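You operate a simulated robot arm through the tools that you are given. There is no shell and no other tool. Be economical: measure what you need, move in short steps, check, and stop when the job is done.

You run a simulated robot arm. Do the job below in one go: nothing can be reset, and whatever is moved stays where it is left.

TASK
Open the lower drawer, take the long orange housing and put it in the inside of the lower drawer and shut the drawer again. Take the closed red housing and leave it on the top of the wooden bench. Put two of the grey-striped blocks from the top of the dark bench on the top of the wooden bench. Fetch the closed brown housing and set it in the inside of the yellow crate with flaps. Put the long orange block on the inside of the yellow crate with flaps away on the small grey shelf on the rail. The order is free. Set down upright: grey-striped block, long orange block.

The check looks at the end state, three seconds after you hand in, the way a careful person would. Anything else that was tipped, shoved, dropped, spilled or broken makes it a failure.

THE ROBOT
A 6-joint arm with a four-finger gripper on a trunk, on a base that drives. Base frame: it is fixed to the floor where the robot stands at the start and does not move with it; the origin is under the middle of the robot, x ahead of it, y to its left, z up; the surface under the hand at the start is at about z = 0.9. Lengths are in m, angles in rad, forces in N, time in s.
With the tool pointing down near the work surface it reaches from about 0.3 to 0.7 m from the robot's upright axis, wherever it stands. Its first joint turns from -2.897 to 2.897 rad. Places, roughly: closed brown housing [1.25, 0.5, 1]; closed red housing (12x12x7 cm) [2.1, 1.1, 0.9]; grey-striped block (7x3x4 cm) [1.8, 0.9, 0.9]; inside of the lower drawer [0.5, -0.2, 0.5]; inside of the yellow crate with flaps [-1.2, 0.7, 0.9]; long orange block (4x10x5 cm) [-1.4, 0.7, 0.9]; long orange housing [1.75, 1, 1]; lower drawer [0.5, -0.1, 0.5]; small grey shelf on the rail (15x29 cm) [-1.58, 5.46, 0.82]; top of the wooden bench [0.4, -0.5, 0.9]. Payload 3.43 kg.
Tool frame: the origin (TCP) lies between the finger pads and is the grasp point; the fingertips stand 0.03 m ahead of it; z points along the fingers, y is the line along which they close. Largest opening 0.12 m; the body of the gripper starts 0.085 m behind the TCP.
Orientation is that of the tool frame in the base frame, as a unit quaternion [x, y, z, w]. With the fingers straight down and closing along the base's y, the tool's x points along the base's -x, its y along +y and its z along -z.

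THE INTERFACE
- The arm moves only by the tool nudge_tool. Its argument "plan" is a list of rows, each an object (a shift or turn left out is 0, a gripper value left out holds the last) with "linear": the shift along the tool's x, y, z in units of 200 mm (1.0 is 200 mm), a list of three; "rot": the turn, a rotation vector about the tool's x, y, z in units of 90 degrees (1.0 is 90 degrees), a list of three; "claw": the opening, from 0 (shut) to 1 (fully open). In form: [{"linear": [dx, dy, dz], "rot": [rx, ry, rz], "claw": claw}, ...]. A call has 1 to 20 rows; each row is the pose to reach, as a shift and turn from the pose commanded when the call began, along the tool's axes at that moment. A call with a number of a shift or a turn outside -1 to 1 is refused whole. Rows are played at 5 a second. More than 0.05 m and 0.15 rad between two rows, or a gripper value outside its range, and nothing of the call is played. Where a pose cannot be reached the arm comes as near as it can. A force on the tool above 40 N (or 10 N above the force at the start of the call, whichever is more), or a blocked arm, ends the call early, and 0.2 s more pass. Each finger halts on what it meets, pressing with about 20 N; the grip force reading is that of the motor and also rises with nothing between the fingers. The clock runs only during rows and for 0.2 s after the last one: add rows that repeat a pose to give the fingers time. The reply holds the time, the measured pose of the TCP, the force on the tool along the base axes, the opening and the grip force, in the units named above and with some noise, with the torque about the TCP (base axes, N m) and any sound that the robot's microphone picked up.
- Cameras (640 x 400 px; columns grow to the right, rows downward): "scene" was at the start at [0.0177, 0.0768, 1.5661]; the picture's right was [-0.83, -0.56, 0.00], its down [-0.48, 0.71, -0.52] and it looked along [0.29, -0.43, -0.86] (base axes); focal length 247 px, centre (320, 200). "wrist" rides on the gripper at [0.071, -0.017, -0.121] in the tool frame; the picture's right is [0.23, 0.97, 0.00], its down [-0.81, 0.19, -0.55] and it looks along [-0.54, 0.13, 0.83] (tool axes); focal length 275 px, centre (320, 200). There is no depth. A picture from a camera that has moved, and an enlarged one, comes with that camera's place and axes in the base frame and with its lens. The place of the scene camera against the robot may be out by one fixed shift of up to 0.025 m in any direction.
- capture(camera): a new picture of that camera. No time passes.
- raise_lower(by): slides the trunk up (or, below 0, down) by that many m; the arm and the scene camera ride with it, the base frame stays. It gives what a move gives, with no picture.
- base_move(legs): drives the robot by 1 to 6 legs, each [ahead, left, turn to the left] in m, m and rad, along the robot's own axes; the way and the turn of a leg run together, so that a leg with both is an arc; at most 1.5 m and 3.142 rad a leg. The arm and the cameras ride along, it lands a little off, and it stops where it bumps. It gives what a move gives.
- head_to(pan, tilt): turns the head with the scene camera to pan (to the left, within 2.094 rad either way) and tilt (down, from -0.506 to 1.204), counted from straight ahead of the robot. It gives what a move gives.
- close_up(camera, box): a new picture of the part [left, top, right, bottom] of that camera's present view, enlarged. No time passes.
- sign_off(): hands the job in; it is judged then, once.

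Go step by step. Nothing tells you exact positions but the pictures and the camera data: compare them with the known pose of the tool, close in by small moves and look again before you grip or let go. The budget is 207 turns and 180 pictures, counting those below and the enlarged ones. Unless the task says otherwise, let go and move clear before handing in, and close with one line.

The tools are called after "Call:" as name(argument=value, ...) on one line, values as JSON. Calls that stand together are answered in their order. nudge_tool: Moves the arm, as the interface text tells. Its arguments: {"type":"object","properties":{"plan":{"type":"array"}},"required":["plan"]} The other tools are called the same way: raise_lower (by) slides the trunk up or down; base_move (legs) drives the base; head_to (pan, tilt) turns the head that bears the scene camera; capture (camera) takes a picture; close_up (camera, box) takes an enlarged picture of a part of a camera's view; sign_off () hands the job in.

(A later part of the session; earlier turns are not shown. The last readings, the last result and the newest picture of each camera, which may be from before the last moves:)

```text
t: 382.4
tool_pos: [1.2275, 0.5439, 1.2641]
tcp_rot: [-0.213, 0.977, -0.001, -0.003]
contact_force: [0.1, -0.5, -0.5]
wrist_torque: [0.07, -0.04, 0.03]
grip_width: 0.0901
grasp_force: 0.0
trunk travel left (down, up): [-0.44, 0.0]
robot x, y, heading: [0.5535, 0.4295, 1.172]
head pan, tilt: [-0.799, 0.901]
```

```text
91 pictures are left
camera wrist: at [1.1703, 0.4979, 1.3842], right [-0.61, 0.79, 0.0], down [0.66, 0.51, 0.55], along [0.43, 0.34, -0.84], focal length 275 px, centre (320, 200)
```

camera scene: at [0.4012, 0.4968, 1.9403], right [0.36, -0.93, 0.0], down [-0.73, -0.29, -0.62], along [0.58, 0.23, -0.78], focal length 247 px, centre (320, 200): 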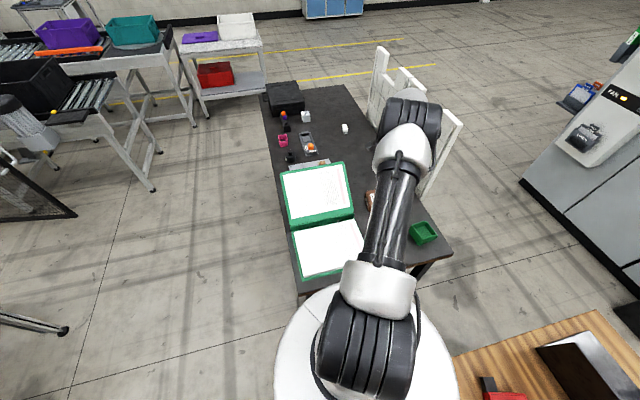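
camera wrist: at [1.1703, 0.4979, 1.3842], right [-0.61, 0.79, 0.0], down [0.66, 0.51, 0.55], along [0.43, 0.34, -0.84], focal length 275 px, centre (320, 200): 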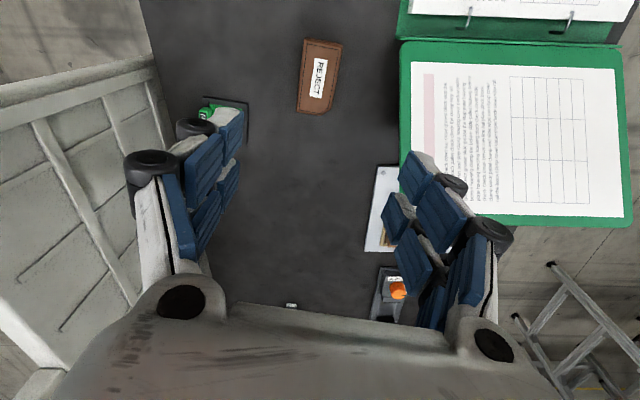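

Centred at (1.227,0.541). Trim 3.5°, lower, check.

Call:
nudge_tool(plan=[{"rot": [0, 0, -0.04]}, {"rot": [0, 0, -0.04]}])

Call:
raise_lower(by=-0.24)

Call:
capture(camera="wrist")

Call:
capture(camera="scene")

```text
t: 383.0
tool_pos: [1.2282, 0.5433, 1.2655]
tcp_rot: [-0.243, 0.97, -0.001, -0.002]
contact_force: [-0.4, -0.5, 0.1]
wrist_torque: [0.01, 0.01, 0.0]
grip_width: 0.0899
grasp_force: 0.1
trunk travel left (down, up): [-0.44, 0.0]
robot x, y, heading: [0.5553, 0.4293, 1.176]
head pan, tilt: [-0.799, 0.901]
```

```text
t: 385.5
tool_pos: [1.2281, 0.5439, 1.0251]
tcp_rot: [-0.243, 0.97, -0.001, -0.002]
contact_force: [0.0, 0.1, -0.4]
wrist_torque: [0.0, 0.0, 0.01]
grip_width: 0.0901
grasp_force: 0.1
trunk travel left (down, up): [-0.2, 0.24]
robot x, y, heading: [0.5548, 0.4315, 1.172]
head pan, tilt: [-0.799, 0.901]
```

```text
90 pictures are left
camera wrist: at [1.1731, 0.4945, 1.1449], right [-0.66, 0.75, 0.0], down [0.63, 0.55, 0.55], along [0.41, 0.36, -0.84], focal length 275 px, centre (320, 200)
```

wrist: 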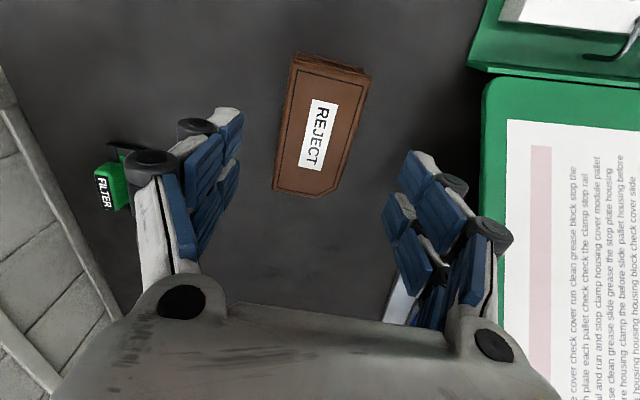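

```text
89 pictures are left
camera scene: at [0.4872, 0.4877, 1.7003], right [0.36, -0.93, 0.0], down [-0.73, -0.29, -0.62], along [0.58, 0.23, -0.78], focal length 247 px, centre (320, 200)
```

scene: 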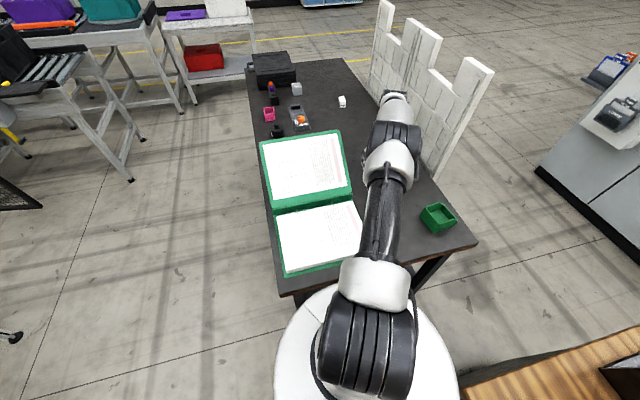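

Call:
raise_lower(by=-0.092)

Call:
nudge_tool(plan=[{"claw": 0}, {"claw": 0}, {"claw": 0}, {"claw": 0}, {"claw": 0}, {"claw": 0}, {"claw": 0}])

Call:
raise_lower(by=0.03)

Call:
capture(camera="wrist")

```text
t: 386.7
tool_pos: [1.228, 0.5431, 0.933]
tcp_rot: [-0.243, 0.97, -0.001, -0.001]
contact_force: [-1.0, 0.5, 0.1]
wrist_torque: [0.01, 0.01, 0.01]
grip_width: 0.09
grasp_force: 0.0
trunk travel left (down, up): [-0.108, 0.332]
robot x, y, heading: [0.5554, 0.4317, 1.17]
head pan, tilt: [-0.799, 0.901]
```

```text
t: 388.3
tool_pos: [1.2285, 0.5432, 0.9332]
tcp_rot: [-0.242, 0.97, 0.0, -0.002]
contact_force: [0.9, -0.2, 1.1]
wrist_torque: [-0.06, -0.03, 0.03]
grip_width: 0.0537
grasp_force: 20.0
trunk travel left (down, up): [-0.108, 0.332]
robot x, y, heading: [0.5504, 0.4331, 1.177]
head pan, tilt: [-0.799, 0.901]
```

```text
t: 389.1
tool_pos: [1.2281, 0.5437, 0.9622]
tcp_rot: [-0.243, 0.97, -0.001, -0.001]
contact_force: [0.4, -0.6, -2.2]
wrist_torque: [0.0, 0.04, 0.01]
grip_width: 0.0538
grasp_force: 20.2
trunk travel left (down, up): [-0.138, 0.302]
robot x, y, heading: [0.5527, 0.4279, 1.175]
head pan, tilt: [-0.799, 0.901]
```

```text
88 pictures are left
camera wrist: at [1.1732, 0.4946, 1.0823], right [-0.66, 0.75, 0.0], down [0.63, 0.55, 0.55], along [0.41, 0.36, -0.84], focal length 275 px, centre (320, 200)
```

wrist: 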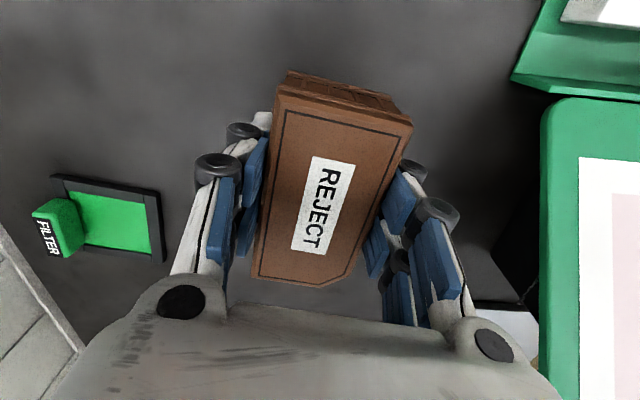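

Brown housing held. I lift, back out over the notebook with ample height, turn toward the crates and look.

Call:
raise_lower(by=0.3)

Call:
base_move(legs=[[0.279, 0.575, 0], [0, 0, 1.5], [0, 0, 1.46]])

Call:
head_to(pan=-0.9, tilt=0.6)

Call:
capture(camera="scene")

```text
t: 392.1
tool_pos: [1.2279, 0.5427, 1.2622]
tcp_rot: [-0.242, 0.97, 0.0, -0.002]
contact_force: [-0.3, 0.6, -2.0]
wrist_torque: [0.0, 0.01, 0.04]
grip_width: 0.0535
grasp_force: 19.7
trunk travel left (down, up): [-0.438, 0.002]
robot x, y, heading: [0.5546, 0.4344, 1.175]
head pan, tilt: [-0.799, 0.901]
```

```text
t: 403.0
tool_pos: [-0.5552, 0.9013, 1.2616]
tcp_rot: [0.986, 0.169, 0.002, 0.0]
contact_force: [-0.3, -1.0, -1.9]
wrist_torque: [0.0, -0.02, 0.01]
grip_width: 0.0538
grasp_force: 19.8
trunk travel left (down, up): [-0.438, 0.002]
robot x, y, heading: [0.1286, 0.9161, -2.118]
head pan, tilt: [-0.799, 0.901]
```

```text
t: 403.8
tool_pos: [-0.5562, 0.9024, 1.2637]
tcp_rot: [0.986, 0.169, 0.002, 0.0]
contact_force: [0.6, 0.9, -2.6]
wrist_torque: [-0.02, -0.01, -0.05]
grip_width: 0.054
grasp_force: 19.8
trunk travel left (down, up): [-0.438, 0.002]
robot x, y, heading: [0.126, 0.91, -2.117]
head pan, tilt: [-0.901, 0.6]
```

```text
87 pictures are left
camera scene: at [0.1684, 0.8393, 1.963], right [-0.12, 0.99, 0.0], down [0.56, 0.07, -0.82], along [-0.82, -0.1, -0.57], focal length 247 px, centre (320, 200)
```

scene: 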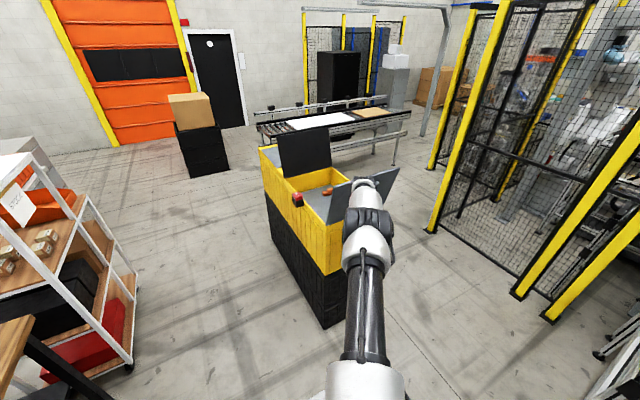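

Call:
close_up(camera="scene", box=[240, 110, 420, 290])

```text
2.22 times, centred on (330, 200) of scene
camera zoom: at [0.1684, 0.8393, 1.963], right [-0.12, 0.99, 0.0], down [0.56, 0.07, -0.82], along [-0.82, -0.1, -0.57], focal length 550 px, centre (298, 200)
```

zoom: 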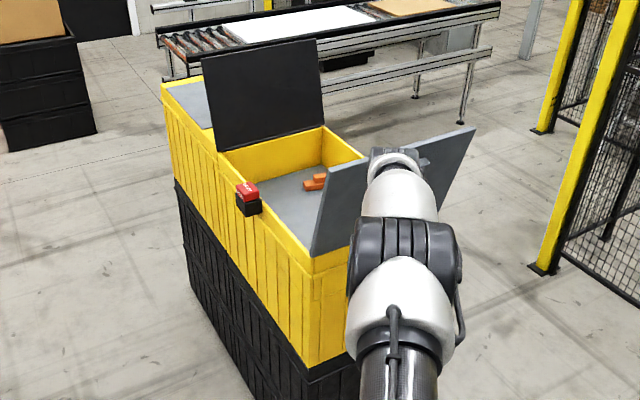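

Crate mapped: rectangle about 0.6x0.4 m centred near (-1.235,0.735), its long near wall facing the rack side; flaps stand up at the two short ends, orange block at about (-1.44,0.70). I'll approach over the long near wall, avoiding the flaps.

Call:
base_move(legs=[[0, 0, -1.0], [0.243, 0.704, 0], [0.507, 0.268, 0]])

Call:
head_to(pan=-0.8, tilt=0.75)

Call:
capture(camera="scene")

Call:
capture(camera="wrist")

```text
t: 413.2
tool_pos: [-0.9809, 0.4907, 1.2625]
tcp_rot: [0.946, -0.324, 0.002, 0.0]
contact_force: [0.3, -0.7, -3.0]
wrist_torque: [-0.02, -0.04, 0.02]
grip_width: 0.0537
grasp_force: 19.2
trunk travel left (down, up): [-0.438, 0.002]
robot x, y, heading: [-0.6031, -0.0773, -3.12]
head pan, tilt: [-0.901, 0.6]
```

```text
t: 413.9
tool_pos: [-0.9806, 0.4907, 1.2624]
tcp_rot: [0.946, -0.323, 0.002, 0.0]
contact_force: [0.8, 0.2, -1.4]
wrist_torque: [-0.04, -0.01, 0.01]
grip_width: 0.0536
grasp_force: 20.1
trunk travel left (down, up): [-0.438, 0.002]
robot x, y, heading: [-0.602, -0.0788, -3.12]
head pan, tilt: [-0.799, 0.75]
```

```text
85 pictures are left
camera scene: at [-0.6379, -0.1654, 1.9502], right [0.7, 0.71, 0.0], down [0.49, -0.48, -0.73], along [-0.52, 0.51, -0.68], focal length 247 px, centre (320, 200)
```

scene: 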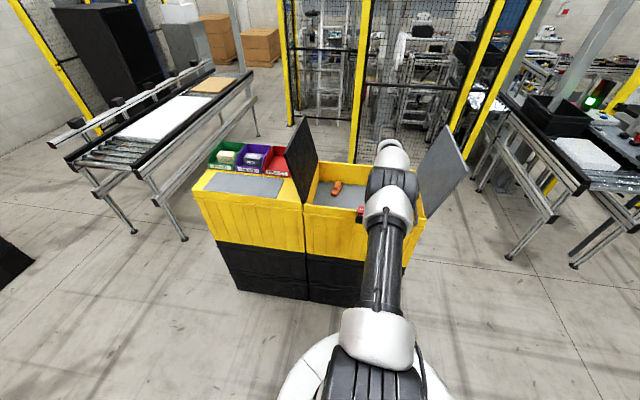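

```text
84 pictures are left
camera wrist: at [-0.9138, 0.4604, 1.3825], right [-0.41, -0.91, 0.0], down [-0.76, 0.35, 0.55], along [-0.5, 0.23, -0.84], focal length 275 px, centre (320, 200)
```

wrist: 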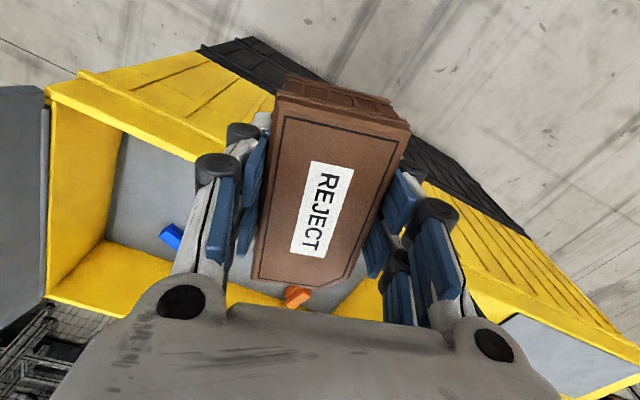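

I advance over the near wall to a free spot in the crate and lower.

Call:
base_move(legs=[[0.147, -0.249, 0]])

Call:
capture(camera="wrist")

Call:
capture(camera="scene")

```text
t: 415.9
tool_pos: [-1.1301, 0.7336, 1.2617]
tcp_rot: [0.946, -0.324, 0.002, 0.001]
contact_force: [-1.0, -0.4, -2.0]
wrist_torque: [-0.05, -0.01, -0.01]
grip_width: 0.0537
grasp_force: 20.0
trunk travel left (down, up): [-0.438, 0.002]
robot x, y, heading: [-0.7565, 0.1644, -3.122]
head pan, tilt: [-0.799, 0.75]
```

```text
83 pictures are left
camera wrist: at [-1.0654, 0.7024, 1.3824], right [-0.41, -0.91, 0.0], down [-0.76, 0.35, 0.55], along [-0.5, 0.23, -0.84], focal length 275 px, centre (320, 200)
```

wrist: 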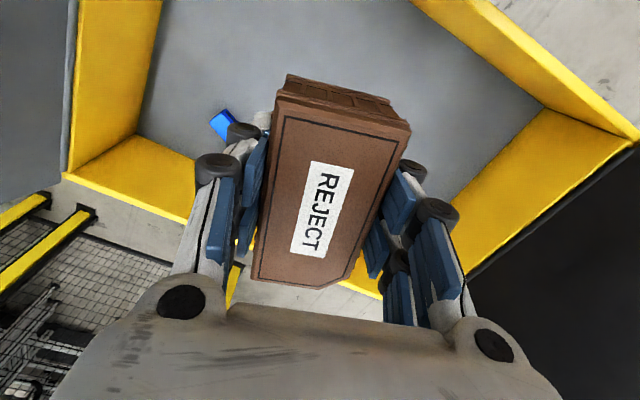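

```text
82 pictures are left
camera scene: at [-0.7906, 0.0763, 1.9502], right [0.7, 0.71, 0.0], down [0.49, -0.48, -0.73], along [-0.52, 0.51, -0.68], focal length 247 px, centre (320, 200)
```

scene: 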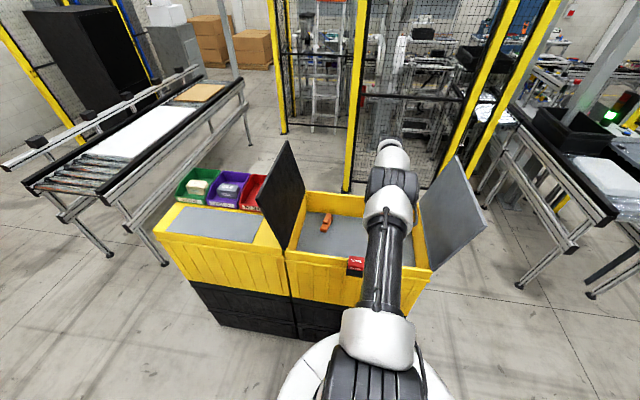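

Call:
raise_lower(by=-0.2)

Call:
capture(camera="wrist")

Call:
capture(camera="scene")

```text
t: 418.1
tool_pos: [-1.1318, 0.7344, 1.0635]
tcp_rot: [0.946, -0.324, 0.002, 0.0]
contact_force: [0.0, -0.8, -2.5]
wrist_torque: [-0.03, 0.0, 0.03]
grip_width: 0.0537
grasp_force: 20.0
trunk travel left (down, up): [-0.238, 0.202]
robot x, y, heading: [-0.7515, 0.1633, -3.118]
head pan, tilt: [-0.799, 0.75]
```

```text
81 pictures are left
camera wrist: at [-1.0651, 0.702, 1.1829], right [-0.41, -0.91, 0.0], down [-0.76, 0.35, 0.55], along [-0.5, 0.23, -0.84], focal length 275 px, centre (320, 200)
```

wrist: 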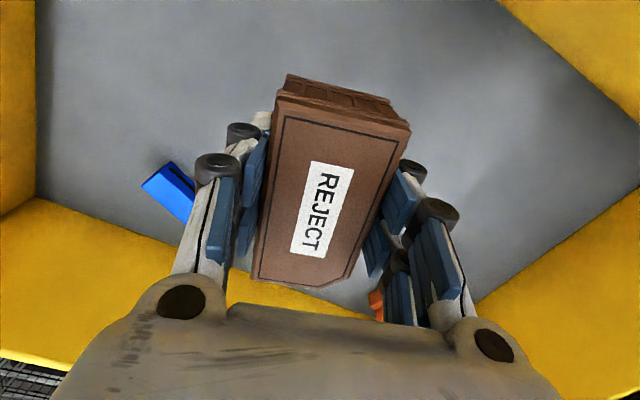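

```text
80 pictures are left
camera scene: at [-0.7902, 0.0757, 1.7503], right [0.7, 0.71, 0.0], down [0.49, -0.48, -0.73], along [-0.52, 0.51, -0.68], focal length 247 px, centre (320, 200)
```

scene: 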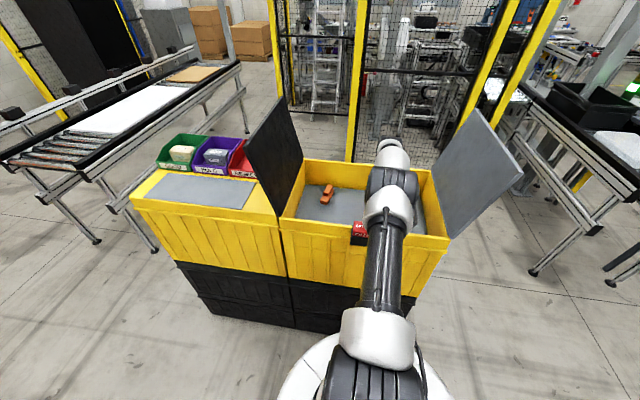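

Call:
raise_lower(by=-0.1)

Call:
capture(camera="scene")

```text
t: 419.4
tool_pos: [-1.1316, 0.7326, 0.9631]
tcp_rot: [0.946, -0.324, 0.001, 0.001]
contact_force: [0.0, 0.4, -1.3]
wrist_torque: [0.0, 0.0, -0.03]
grip_width: 0.0537
grasp_force: 20.2
trunk travel left (down, up): [-0.138, 0.302]
robot x, y, heading: [-0.7531, 0.1614, -3.117]
head pan, tilt: [-0.799, 0.75]
```

```text
79 pictures are left
camera scene: at [-0.7901, 0.0756, 1.6503], right [0.7, 0.71, 0.0], down [0.49, -0.48, -0.73], along [-0.52, 0.51, -0.68], focal length 247 px, centre (320, 200)
```

scene: 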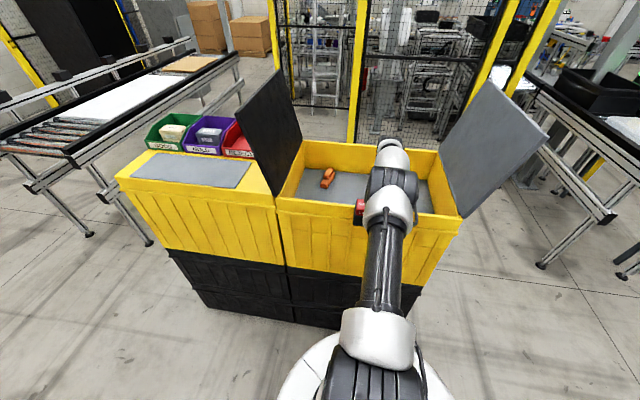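

Call:
raise_lower(by=-0.024)

Call:
nudge_tool(plan=[{"linear": [0, 0, 0.015]}, {"linear": [0, 0, 0.03]}, {"linear": [0, 0, 0.045]}, {"linear": [0, 0, 0.06]}])

Call:
capture(camera="wrist")

```text
t: 420.0
tool_pos: [-1.1332, 0.7352, 0.9532]
tcp_rot: [0.946, -0.324, -0.004, -0.003]
contact_force: [4.0, -6.7, 14.4]
wrist_torque: [-0.84, -0.15, 0.19]
grip_width: 0.0538
grasp_force: 20.0
trunk travel left (down, up): [-0.117, 0.323]
robot x, y, heading: [-0.7522, 0.1641, -3.121]
head pan, tilt: [-0.799, 0.75]
stopped: the force on the tool passed its limit at 50 N (the readings are from after the stop); the commanded pose is now the measured one
```

```text
t: 420.6
tool_pos: [-1.1331, 0.7365, 0.9539]
tcp_rot: [0.946, -0.324, -0.008, -0.006]
contact_force: [3.9, -6.0, 14.0]
wrist_torque: [-0.83, -0.09, 0.24]
grip_width: 0.0539
grasp_force: 19.7
trunk travel left (down, up): [-0.117, 0.323]
robot x, y, heading: [-0.7542, 0.165, -3.119]
head pan, tilt: [-0.799, 0.75]
stopped in row 3: the force on the tool passed its limit at 43 N (the readings are from after the stop); the commanded pose is now the measured one
```

```text
78 pictures are left
camera wrist: at [-1.0663, 0.7036, 1.0717], right [-0.41, -0.91, -0.01], down [-0.75, 0.34, 0.57], along [-0.51, 0.24, -0.82], focal length 275 px, centre (320, 200)
```

wrist: 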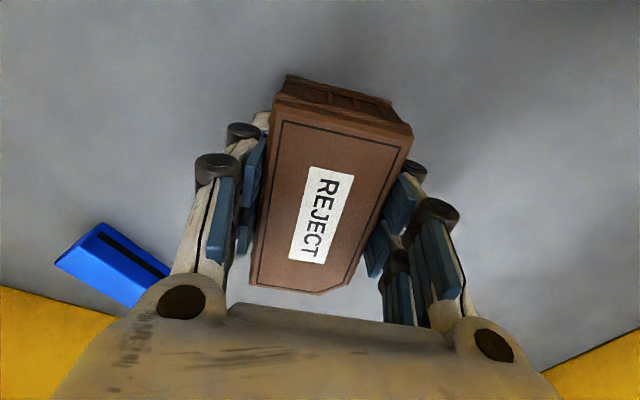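

The housing touches the crate floor (it's at z≈0.92). I relieve the pressure, open, and lift out.

Call:
nudge_tool(plan=[{"linear": [0, 0, -0.01]}, {"linear": [0, 0, -0.01], "claw": 0.65}, {"linear": [0, 0, -0.01], "claw": 0.65}, {"linear": [0, 0, -0.01], "claw": 0.65}, {"linear": [0, 0, -0.01], "claw": 0.65}])

Call:
raise_lower(by=0.32)

Call:
capture(camera="wrist")

```text
t: 421.8
tool_pos: [-1.1334, 0.7377, 0.953]
tcp_rot: [0.946, -0.324, -0.006, -0.005]
contact_force: [0.1, -1.4, 0.0]
wrist_torque: [0.0, -0.01, -0.03]
grip_width: 0.0783
grasp_force: 0.0
trunk travel left (down, up): [-0.117, 0.323]
robot x, y, heading: [-0.7508, 0.1636, -3.123]
head pan, tilt: [-0.799, 0.75]
```

```text
t: 425.0
tool_pos: [-1.1351, 0.7384, 1.2717]
tcp_rot: [0.946, -0.325, -0.006, -0.005]
contact_force: [-0.1, -0.1, -0.5]
wrist_torque: [0.04, -0.01, -0.01]
grip_width: 0.0777
grasp_force: 0.1
trunk travel left (down, up): [-0.437, 0.003]
robot x, y, heading: [-0.7549, 0.1664, -3.119]
head pan, tilt: [-0.799, 0.75]
```

```text
77 pictures are left
camera wrist: at [-1.067, 0.7045, 1.3906], right [-0.41, -0.91, -0.01], down [-0.75, 0.34, 0.56], along [-0.51, 0.24, -0.83], focal length 275 px, centre (320, 200)
```

wrist: 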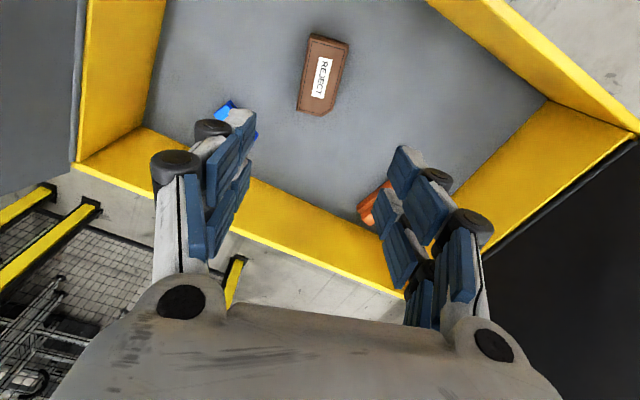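

Brown housing stands in the crate. Now the orange block: I shift sideways to see it well.

Call:
base_move(legs=[[0.165, 0.114, 0]])

Call:
capture(camera="wrist")

Call:
capture(camera="scene")

```text
t: 426.6
tool_pos: [-1.2963, 0.6205, 1.2721]
tcp_rot: [0.946, -0.323, -0.005, -0.005]
contact_force: [-0.8, -0.2, 1.0]
wrist_torque: [0.01, -0.03, 0.0]
grip_width: 0.078
grasp_force: 0.1
trunk travel left (down, up): [-0.437, 0.003]
robot x, y, heading: [-0.9172, 0.0496, -3.124]
head pan, tilt: [-0.799, 0.75]
```

```text
76 pictures are left
camera wrist: at [-1.2288, 0.5878, 1.3908], right [-0.41, -0.91, -0.01], down [-0.75, 0.34, 0.56], along [-0.51, 0.24, -0.83], focal length 275 px, centre (320, 200)
```

wrist: 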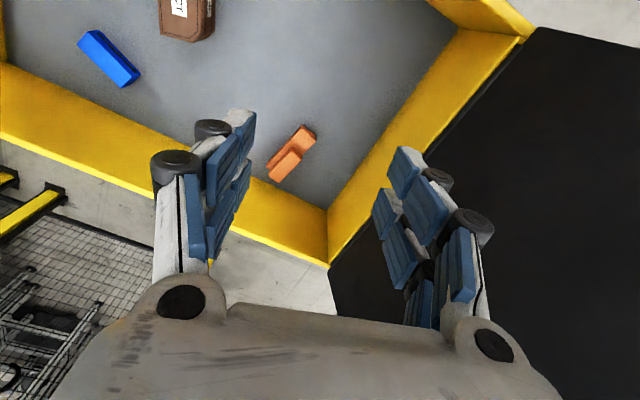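

```text
75 pictures are left
camera scene: at [-0.9521, -0.0414, 1.9491], right [0.7, 0.71, 0.0], down [0.49, -0.48, -0.73], along [-0.52, 0.51, -0.68], focal length 247 px, centre (320, 200)
```

scene: 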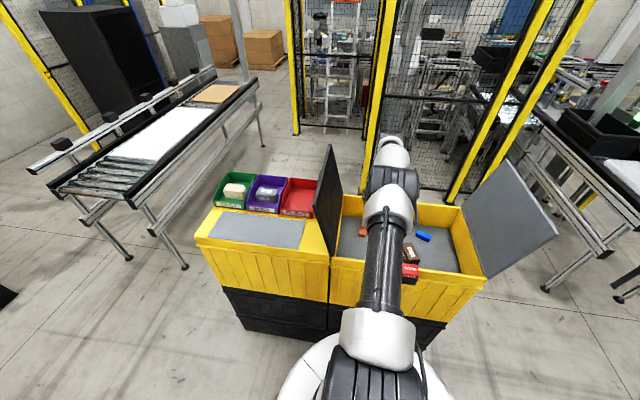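

The orange block is at about (-1.394,0.725), long axis ~115°. I advance, turn the gripper to close across its 4 cm width.

Call:
base_move(legs=[[0.085, -0.124, 0]])

Call:
nudge_tool(plan=[{"linear": [0.004, 0.028, 0], "rot": [0, 0, 0.075], "claw": 0.75}, {"linear": [0.008, 0.055, 0], "rot": [0, 0, 0.15]}, {"linear": [0.012, 0.083, 0], "rot": [0, 0, 0.225]}, {"linear": [0.015, 0.11, 0], "rot": [0, 0, 0.3]}])

Call:
capture(camera="wrist")

Call:
close_up(camera="wrist", box=[220, 0, 420, 140])

```text
t: 427.9
tool_pos: [-1.3823, 0.7411, 1.2716]
tcp_rot: [0.946, -0.324, -0.006, -0.005]
contact_force: [-0.5, 0.7, -1.4]
wrist_torque: [-0.03, -0.04, 0.0]
grip_width: 0.0778
grasp_force: 0.1
trunk travel left (down, up): [-0.437, 0.003]
robot x, y, heading: [-1.0035, 0.1726, -3.119]
head pan, tilt: [-0.799, 0.75]
```

```text
t: 428.9
tool_pos: [-1.3927, 0.7224, 1.2716]
tcp_rot: [0.844, -0.536, -0.007, -0.004]
contact_force: [-0.9, 0.7, 0.4]
wrist_torque: [0.02, -0.05, 0.02]
grip_width: 0.0899
grasp_force: 0.0
trunk travel left (down, up): [-0.437, 0.003]
robot x, y, heading: [-0.9983, 0.1711, -3.118]
head pan, tilt: [-0.799, 0.75]
```

```text
74 pictures are left
camera wrist: at [-1.3473, 0.6624, 1.3906], right [-0.78, -0.62, 0.0], down [-0.51, 0.65, 0.57], along [-0.35, 0.44, -0.82], focal length 275 px, centre (320, 200)
```

wrist: 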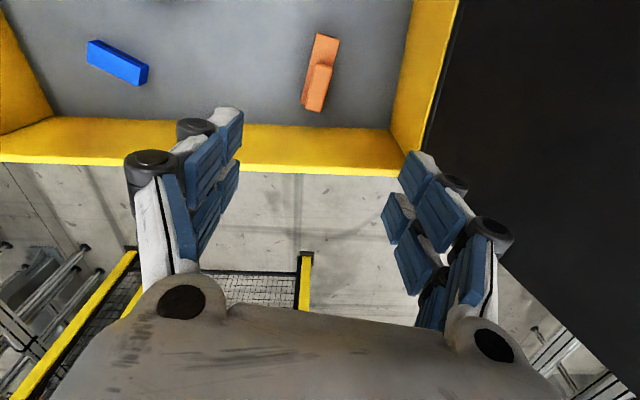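

```text
2.86 times, centred on (320, 70) of wrist
camera zoom: at [-1.3473, 0.6624, 1.3906], right [-0.78, -0.62, 0.0], down [-0.51, 0.65, 0.57], along [-0.35, 0.44, -0.82], focal length 786 px, centre (320, 571)
```

zoom: 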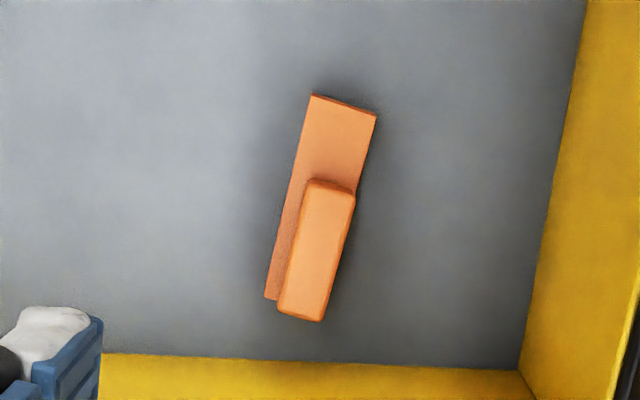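

The block is a plate with a raised half. I centre on the raised end, lower partway and check all clearances.

Call:
nudge_tool(plan=[{"linear": [-0.04, 0.005, 0], "rot": [0, 0, 0.01]}, {"linear": [-0.075, 0.01, 0], "rot": [0, 0, 0.02]}])

Call:
raise_lower(by=-0.2)

Call:
capture(camera="wrist")

Call:
capture(camera="scene")

```text
t: 429.6
tool_pos: [-1.4016, 0.7349, 1.2733]
tcp_rot: [0.836, -0.549, -0.007, -0.003]
contact_force: [0.6, 0.4, 0.1]
wrist_torque: [0.04, 0.01, -0.02]
grip_width: 0.0899
grasp_force: 0.1
trunk travel left (down, up): [-0.437, 0.003]
robot x, y, heading: [-1.0, 0.1713, -3.117]
head pan, tilt: [-0.799, 0.75]
```

```text
t: 431.7
tool_pos: [-1.4015, 0.7353, 1.0734]
tcp_rot: [0.836, -0.549, -0.007, -0.003]
contact_force: [0.0, -0.3, 0.2]
wrist_torque: [-0.03, 0.01, 0.0]
grip_width: 0.0899
grasp_force: 0.1
trunk travel left (down, up): [-0.237, 0.203]
robot x, y, heading: [-1.0028, 0.1695, -3.121]
head pan, tilt: [-0.799, 0.75]
```

```text
72 pictures are left
camera wrist: at [-1.3569, 0.6737, 1.191], right [-0.8, -0.6, 0.0], down [-0.49, 0.66, 0.57], along [-0.34, 0.45, -0.82], focal length 275 px, centre (320, 200)
```

wrist: 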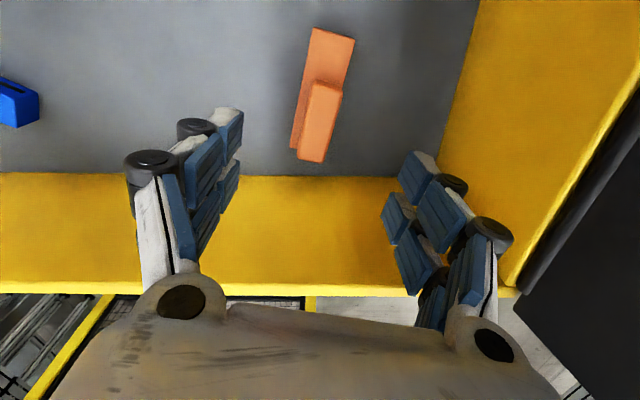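

```text
71 pictures are left
camera scene: at [-1.0379, 0.0794, 1.7492], right [0.7, 0.71, 0.0], down [0.49, -0.48, -0.73], along [-0.52, 0.51, -0.68], focal length 247 px, centre (320, 200)
```

scene: 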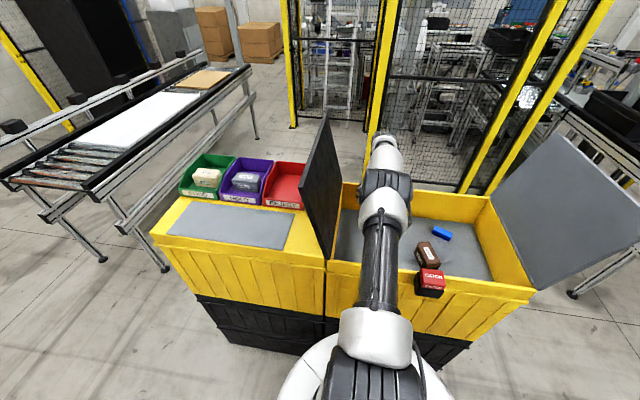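

Aligned. Lower and grip.

Call:
raise_lower(by=-0.119)

Call:
nudge_tool(plan=[{"claw": 0}, {"claw": 0}, {"claw": 0}, {"claw": 0}, {"claw": 0}, {"claw": 0}, {"claw": 0}])

Call:
raise_lower(by=0.03)

Call:
capture(camera="wrist")

```text
t: 433.2
tool_pos: [-1.4015, 0.7341, 0.9534]
tcp_rot: [0.836, -0.549, -0.007, -0.003]
contact_force: [-0.5, 0.8, 0.3]
wrist_torque: [-0.05, 0.0, -0.01]
grip_width: 0.09
grasp_force: 0.1
trunk travel left (down, up): [-0.118, 0.322]
robot x, y, heading: [-1.0026, 0.1704, -3.117]
head pan, tilt: [-0.799, 0.75]
```

```text
t: 434.8
tool_pos: [-1.4018, 0.7361, 0.9542]
tcp_rot: [0.836, -0.549, -0.008, -0.005]
contact_force: [1.5, 2.2, 6.2]
wrist_torque: [-0.04, -0.16, 0.09]
grip_width: 0.0333
grasp_force: 20.1
trunk travel left (down, up): [-0.118, 0.322]
robot x, y, heading: [-0.9982, 0.1697, -3.12]
head pan, tilt: [-0.799, 0.75]
```

```text
t: 435.6
tool_pos: [-1.4027, 0.7351, 0.9831]
tcp_rot: [0.836, -0.549, -0.008, -0.003]
contact_force: [0.3, -1.2, -1.6]
wrist_torque: [0.02, 0.01, 0.01]
grip_width: 0.0335
grasp_force: 19.8
trunk travel left (down, up): [-0.148, 0.292]
robot x, y, heading: [-1.0035, 0.1677, -3.119]
head pan, tilt: [-0.799, 0.75]
```

```text
70 pictures are left
camera wrist: at [-1.357, 0.6737, 1.1013], right [-0.8, -0.6, 0.0], down [-0.49, 0.66, 0.57], along [-0.34, 0.45, -0.82], focal length 275 px, centre (320, 200)
```

wrist: 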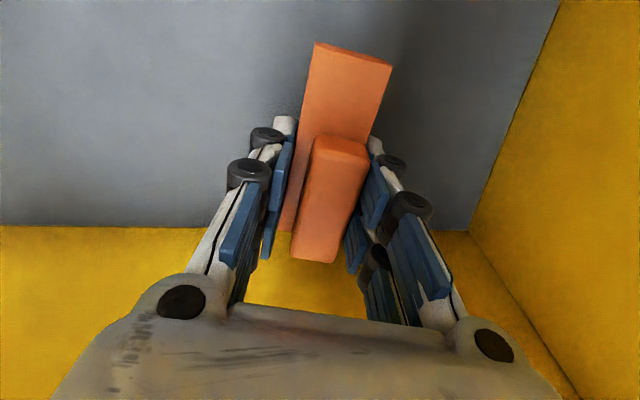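

Orange block held. I lift, back out, and look for the way to the grey shelf.

Call:
raise_lower(by=0.289)

Call:
base_move(legs=[[-0.229, 0.329, 0], [-0.42, -0.146, 0], [-0.358, -0.342, 0]])

Call:
head_to(pan=-1.45, tilt=0.3)

Call:
capture(camera="scene")

```text
t: 438.5
tool_pos: [-1.4007, 0.7339, 1.2722]
tcp_rot: [0.836, -0.548, -0.007, -0.004]
contact_force: [0.3, -0.7, -0.3]
wrist_torque: [0.01, 0.01, 0.01]
grip_width: 0.0333
grasp_force: 19.4
trunk travel left (down, up): [-0.437, 0.003]
robot x, y, heading: [-1.0032, 0.1683, -3.118]
head pan, tilt: [-0.799, 0.75]
```

```text
t: 445.8
tool_pos: [-0.4028, 0.9222, 1.2723]
tcp_rot: [0.835, -0.55, -0.007, -0.005]
contact_force: [-0.3, -0.1, 0.0]
wrist_torque: [0.01, -0.02, 0.0]
grip_width: 0.0334
grasp_force: 20.0
trunk travel left (down, up): [-0.437, 0.003]
robot x, y, heading: [-0.0026, 0.3538, -3.123]
head pan, tilt: [-0.799, 0.75]
```

```text
t: 446.8
tool_pos: [-0.4026, 0.9225, 1.2728]
tcp_rot: [0.835, -0.55, -0.007, -0.004]
contact_force: [0.5, -0.1, -1.6]
wrist_torque: [-0.01, 0.02, -0.02]
grip_width: 0.0334
grasp_force: 20.3
trunk travel left (down, up): [-0.437, 0.003]
robot x, y, heading: [-0.0046, 0.3549, -3.119]
head pan, tilt: [-1.45, 0.3]
```

```text
69 pictures are left
camera scene: at [0.0059, 0.3007, 1.9894], right [0.99, 0.14, 0.0], down [0.04, -0.29, -0.96], along [-0.14, 0.95, -0.3], focal length 247 px, centre (320, 200)
```

scene: 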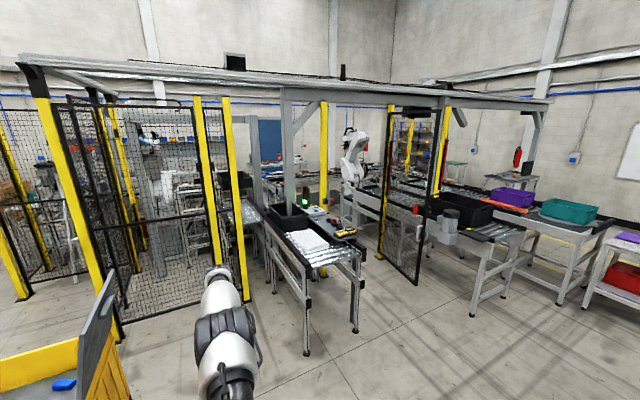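

Call:
close_up(camera="scene", box=[200, 120, 360, 230])

Call:
close_up(camera="scene", box=[340, 120, 480, 250])

```text
3.64 times, centred on (280, 175) of scene
camera zoom: at [0.0059, 0.3007, 1.9894], right [0.99, 0.14, 0.0], down [0.04, -0.29, -0.96], along [-0.14, 0.95, -0.3], focal length 900 px, centre (466, 291)
```

zoom: 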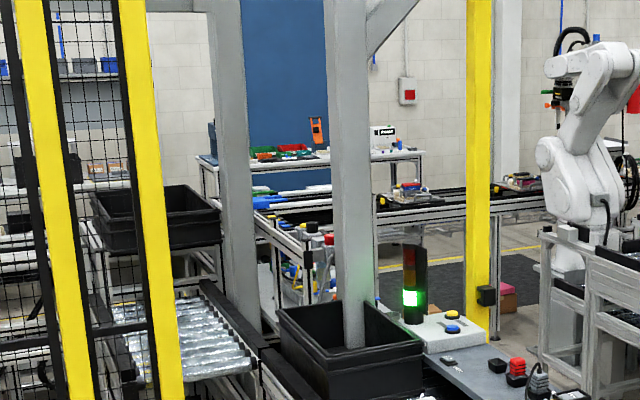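

```text
3.08 times, centred on (410, 185) of scene
camera zoom: at [0.0059, 0.3007, 1.9894], right [0.99, 0.14, 0.0], down [0.04, -0.29, -0.96], along [-0.14, 0.95, -0.3], focal length 761 px, centre (43, 246)
```

zoom: 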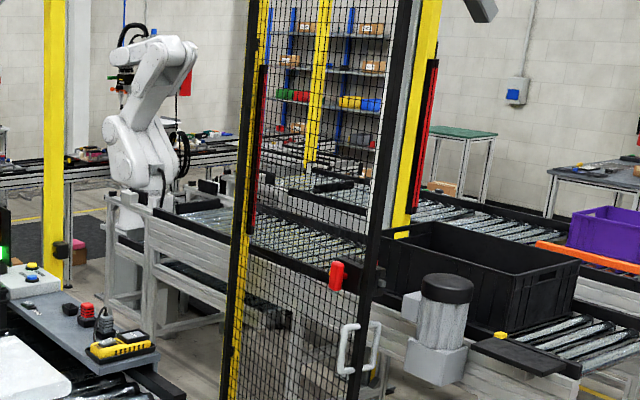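

The shelf lies inside the cell, beyond the gap between the centre conveyor and the open door panel. I drive to the gap with the arm leading and look again.

Call:
base_move(legs=[[-0.569, -0.762, 0], [-0.569, -0.762, 0], [0.343, -0.494, 0]])

Call:
head_to(pan=-0.9, tilt=0.45)

Call:
capture(camera="scene")

```text
t: 459.3
tool_pos: [0.3406, 2.9599, 1.2727]
tcp_rot: [0.835, -0.551, -0.008, -0.004]
contact_force: [-0.9, 0.6, -0.9]
wrist_torque: [0.0, -0.03, 0.04]
grip_width: 0.0332
grasp_force: 20.0
trunk travel left (down, up): [-0.437, 0.003]
robot x, y, heading: [0.7376, 2.3919, -3.122]
head pan, tilt: [-1.45, 0.3]
```

```text
t: 460.3
tool_pos: [0.3396, 2.9587, 1.2735]
tcp_rot: [0.834, -0.551, -0.007, -0.003]
contact_force: [0.7, -0.1, -1.5]
wrist_torque: [-0.02, -0.02, -0.01]
grip_width: 0.0336
grasp_force: 20.1
trunk travel left (down, up): [-0.437, 0.003]
robot x, y, heading: [0.7374, 2.388, -3.125]
head pan, tilt: [-0.901, 0.45]
```

```text
66 pictures are left
camera scene: at [0.7023, 2.3158, 1.9755], right [0.77, 0.64, 0.0], down [0.28, -0.34, -0.9], along [-0.57, 0.69, -0.44], focal length 247 px, centre (320, 200)
```

scene: 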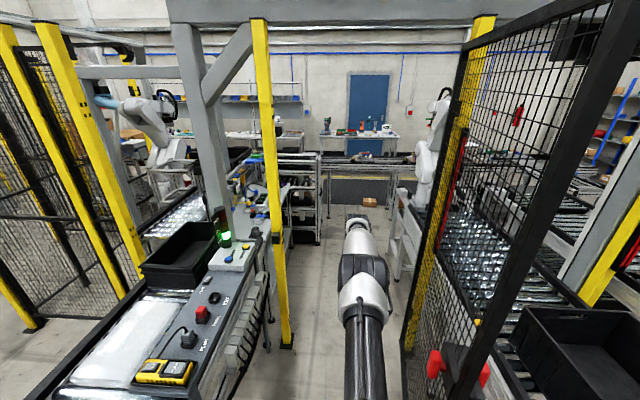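

Call:
close_up(camera="scene", box=[230, 110, 430, 260])

```text
2.67 times, centred on (330, 185) of scene
camera zoom: at [0.7023, 2.3158, 1.9755], right [0.77, 0.64, 0.0], down [0.28, -0.34, -0.9], along [-0.57, 0.69, -0.44], focal length 660 px, centre (293, 240)
```

zoom: 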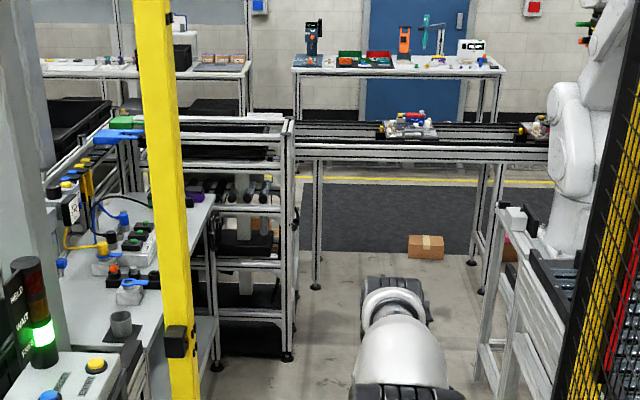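

The way in is about 0.9 m wide. I lower the trunk a little (clear of the beam) and drive in.

Call:
raise_lower(by=-0.15)

Call:
base_move(legs=[[0.68, -1.053, 0]])

Call:
capture(camera="scene")

```text
t: 462.1
tool_pos: [0.3406, 2.9598, 1.1233]
tcp_rot: [0.835, -0.55, -0.008, -0.004]
contact_force: [0.3, -0.5, -0.5]
wrist_torque: [-0.01, -0.03, 0.02]
grip_width: 0.0332
grasp_force: 19.1
trunk travel left (down, up): [-0.287, 0.153]
robot x, y, heading: [0.7387, 2.3947, -3.12]
head pan, tilt: [-0.901, 0.45]
```

```text
t: 468.4
tool_pos: [-0.3665, 3.9944, 1.1225]
tcp_rot: [0.836, -0.549, -0.007, -0.004]
contact_force: [-0.2, -0.7, -0.5]
wrist_torque: [-0.04, 0.01, 0.0]
grip_width: 0.0333
grasp_force: 19.4
trunk travel left (down, up): [-0.287, 0.153]
robot x, y, heading: [0.0347, 3.4275, -3.12]
head pan, tilt: [-0.901, 0.45]
```

```text
64 pictures are left
camera scene: at [-0.0024, 3.351, 1.8255], right [0.77, 0.64, 0.0], down [0.28, -0.34, -0.9], along [-0.57, 0.69, -0.44], focal length 247 px, centre (320, 200)
```

scene: 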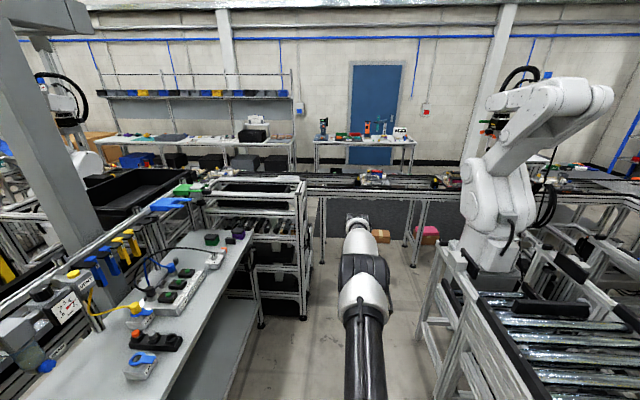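

Call:
close_up(camera="scene", box=[280, 140, 460, 250])

```text
3.56 times, centred on (370, 195) of scene
camera zoom: at [-0.0024, 3.351, 1.8255], right [0.77, 0.64, 0.0], down [0.28, -0.34, -0.9], along [-0.57, 0.69, -0.44], focal length 880 px, centre (142, 218)
```

zoom: 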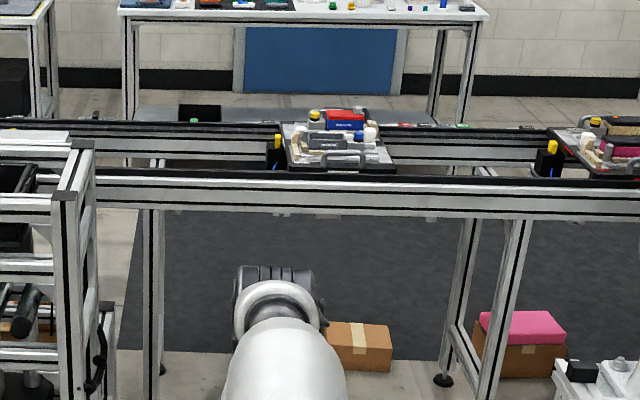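

Call:
base_move(legs=[[0.6, -1.0, 0]])

Call:
raise_lower(by=0.15)

Call:
head_to(pan=-0.95, tilt=0.75)

Call:
capture(camera="scene")

Call:
capture(camera="wrist")

```text
t: 474.4
tool_pos: [-0.9974, 4.9836, 1.1222]
tcp_rot: [0.837, -0.547, -0.007, -0.004]
contact_force: [0.1, -0.4, -1.2]
wrist_torque: [0.0, 0.0, 0.01]
grip_width: 0.0333
grasp_force: 20.2
trunk travel left (down, up): [-0.287, 0.153]
robot x, y, heading: [-0.5991, 4.4157, -3.11]
head pan, tilt: [-0.901, 0.45]
```

```text
t: 476.1
tool_pos: [-0.9964, 4.9813, 1.2731]
tcp_rot: [0.836, -0.548, -0.007, -0.004]
contact_force: [-0.6, 0.5, -0.7]
wrist_torque: [0.02, 0.03, 0.0]
grip_width: 0.0332
grasp_force: 20.1
trunk travel left (down, up): [-0.437, 0.003]
robot x, y, heading: [-0.594, 4.4206, -3.118]
head pan, tilt: [-0.901, 0.45]
```

```text
t: 476.9
tool_pos: [-0.9982, 4.982, 1.2728]
tcp_rot: [0.837, -0.548, -0.007, -0.003]
contact_force: [0.2, 0.6, -0.9]
wrist_torque: [0.03, -0.01, 0.08]
grip_width: 0.0328
grasp_force: 19.7
trunk travel left (down, up): [-0.437, 0.003]
robot x, y, heading: [-0.5963, 4.422, -3.112]
head pan, tilt: [-0.949, 0.75]
```

```text
62 pictures are left
camera scene: at [-0.6226, 4.3363, 1.9491], right [0.8, 0.6, 0.0], down [0.41, -0.54, -0.73], along [-0.44, 0.58, -0.68], focal length 247 px, centre (320, 200)
```

scene: 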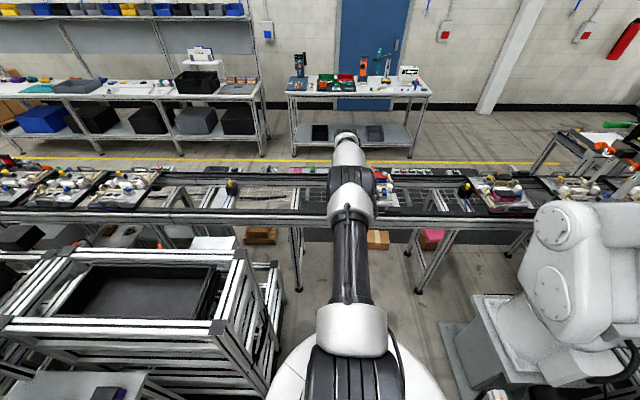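

```text
61 pictures are left
camera wrist: at [-0.9526, 4.9213, 1.3908], right [-0.8, -0.6, 0.0], down [-0.5, 0.66, 0.57], along [-0.34, 0.45, -0.82], focal length 275 px, centre (320, 200)
```

wrist: 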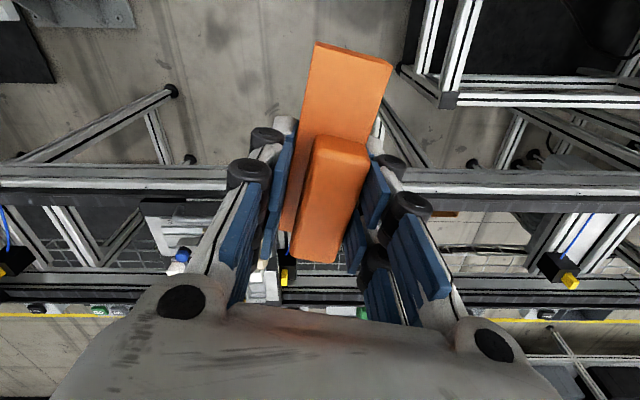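

Call:
close_up(camera="scene", box=[230, 140, 350, 220])

Call:
close_up(camera="scene", box=[350, 140, 470, 220])

```text
5.00 times, centred on (290, 180) of scene
camera zoom: at [-0.6226, 4.3363, 1.9491], right [0.8, 0.6, 0.0], down [0.41, -0.54, -0.73], along [-0.44, 0.58, -0.68], focal length 1237 px, centre (470, 300)
```

zoom: 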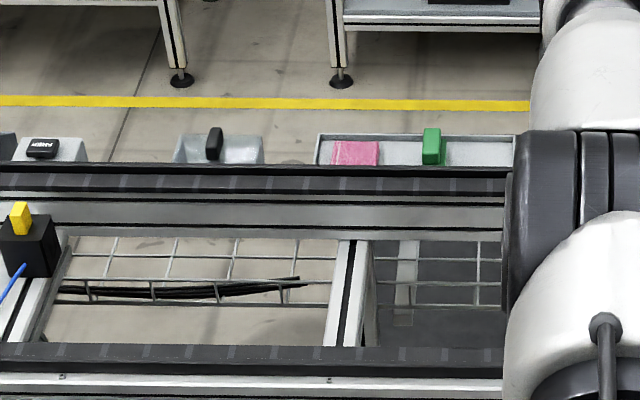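

```text
5.00 times, centred on (410, 180) of scene
camera zoom: at [-0.6226, 4.3363, 1.9491], right [0.8, 0.6, 0.0], down [0.41, -0.54, -0.73], along [-0.44, 0.58, -0.68], focal length 1237 px, centre (-130, 300)
```

zoom: 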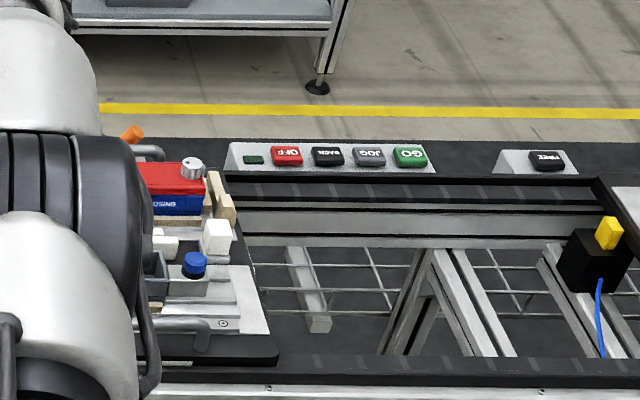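

I found the shelf: a small grey tray on the far side of the rail with a pink and a green piece on it; free space at its right end near (p) the green piece. I align the block with the tray and drive up to the rail in steps.

Call:
nudge_tool(plan=[{"linear": [0.01, 0.11, 0], "rot": [0, 0, -0.045]}, {"linear": [0.02, 0.22, 0], "rot": [0, 0, -0.09]}, {"linear": [0.03, 0.33, 0], "rot": [0, 0, -0.133]}])

Call:
base_move(legs=[[0.3, -0.43, 0]])

Call:
capture(camera="wrist")

Call:
capture(camera="scene")

```text
t: 477.7
tool_pos: [-1.0554, 4.9488, 1.2726]
tcp_rot: [0.89, -0.457, -0.006, -0.004]
contact_force: [-0.7, -0.8, -1.0]
wrist_torque: [0.02, -0.04, 0.02]
grip_width: 0.0331
grasp_force: 20.6
trunk travel left (down, up): [-0.437, 0.003]
robot x, y, heading: [-0.5973, 4.417, -3.114]
head pan, tilt: [-0.949, 0.75]
```

```text
t: 480.8
tool_pos: [-1.3618, 5.3771, 1.2727]
tcp_rot: [0.888, -0.459, -0.007, -0.004]
contact_force: [0.3, -0.2, -0.2]
wrist_torque: [-0.02, 0.0, 0.0]
grip_width: 0.033
grasp_force: 19.3
trunk travel left (down, up): [-0.437, 0.003]
robot x, y, heading: [-0.9044, 4.8449, -3.12]
head pan, tilt: [-0.949, 0.75]
```

```text
58 pictures are left
camera wrist: at [-1.3064, 5.326, 1.3907], right [-0.66, -0.75, -0.01], down [-0.62, 0.54, 0.56], along [-0.42, 0.38, -0.83], focal length 275 px, centre (320, 200)
```

wrist: 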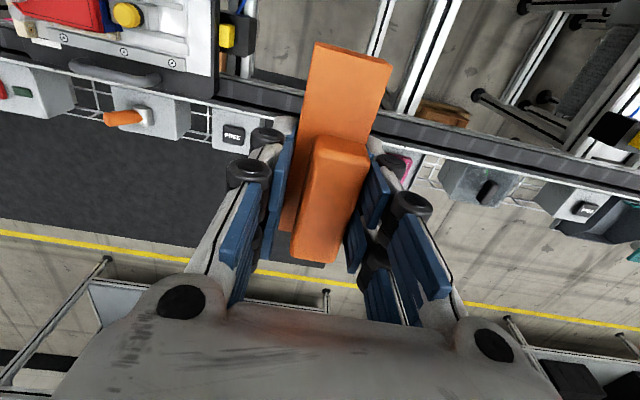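

```text
57 pictures are left
camera scene: at [-0.9312, 4.7625, 1.9491], right [0.8, 0.6, 0.0], down [0.41, -0.55, -0.73], along [-0.44, 0.58, -0.68], focal length 247 px, centre (320, 200)
```

scene: 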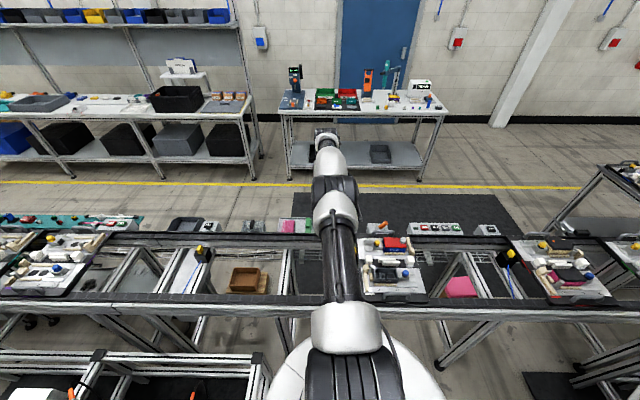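

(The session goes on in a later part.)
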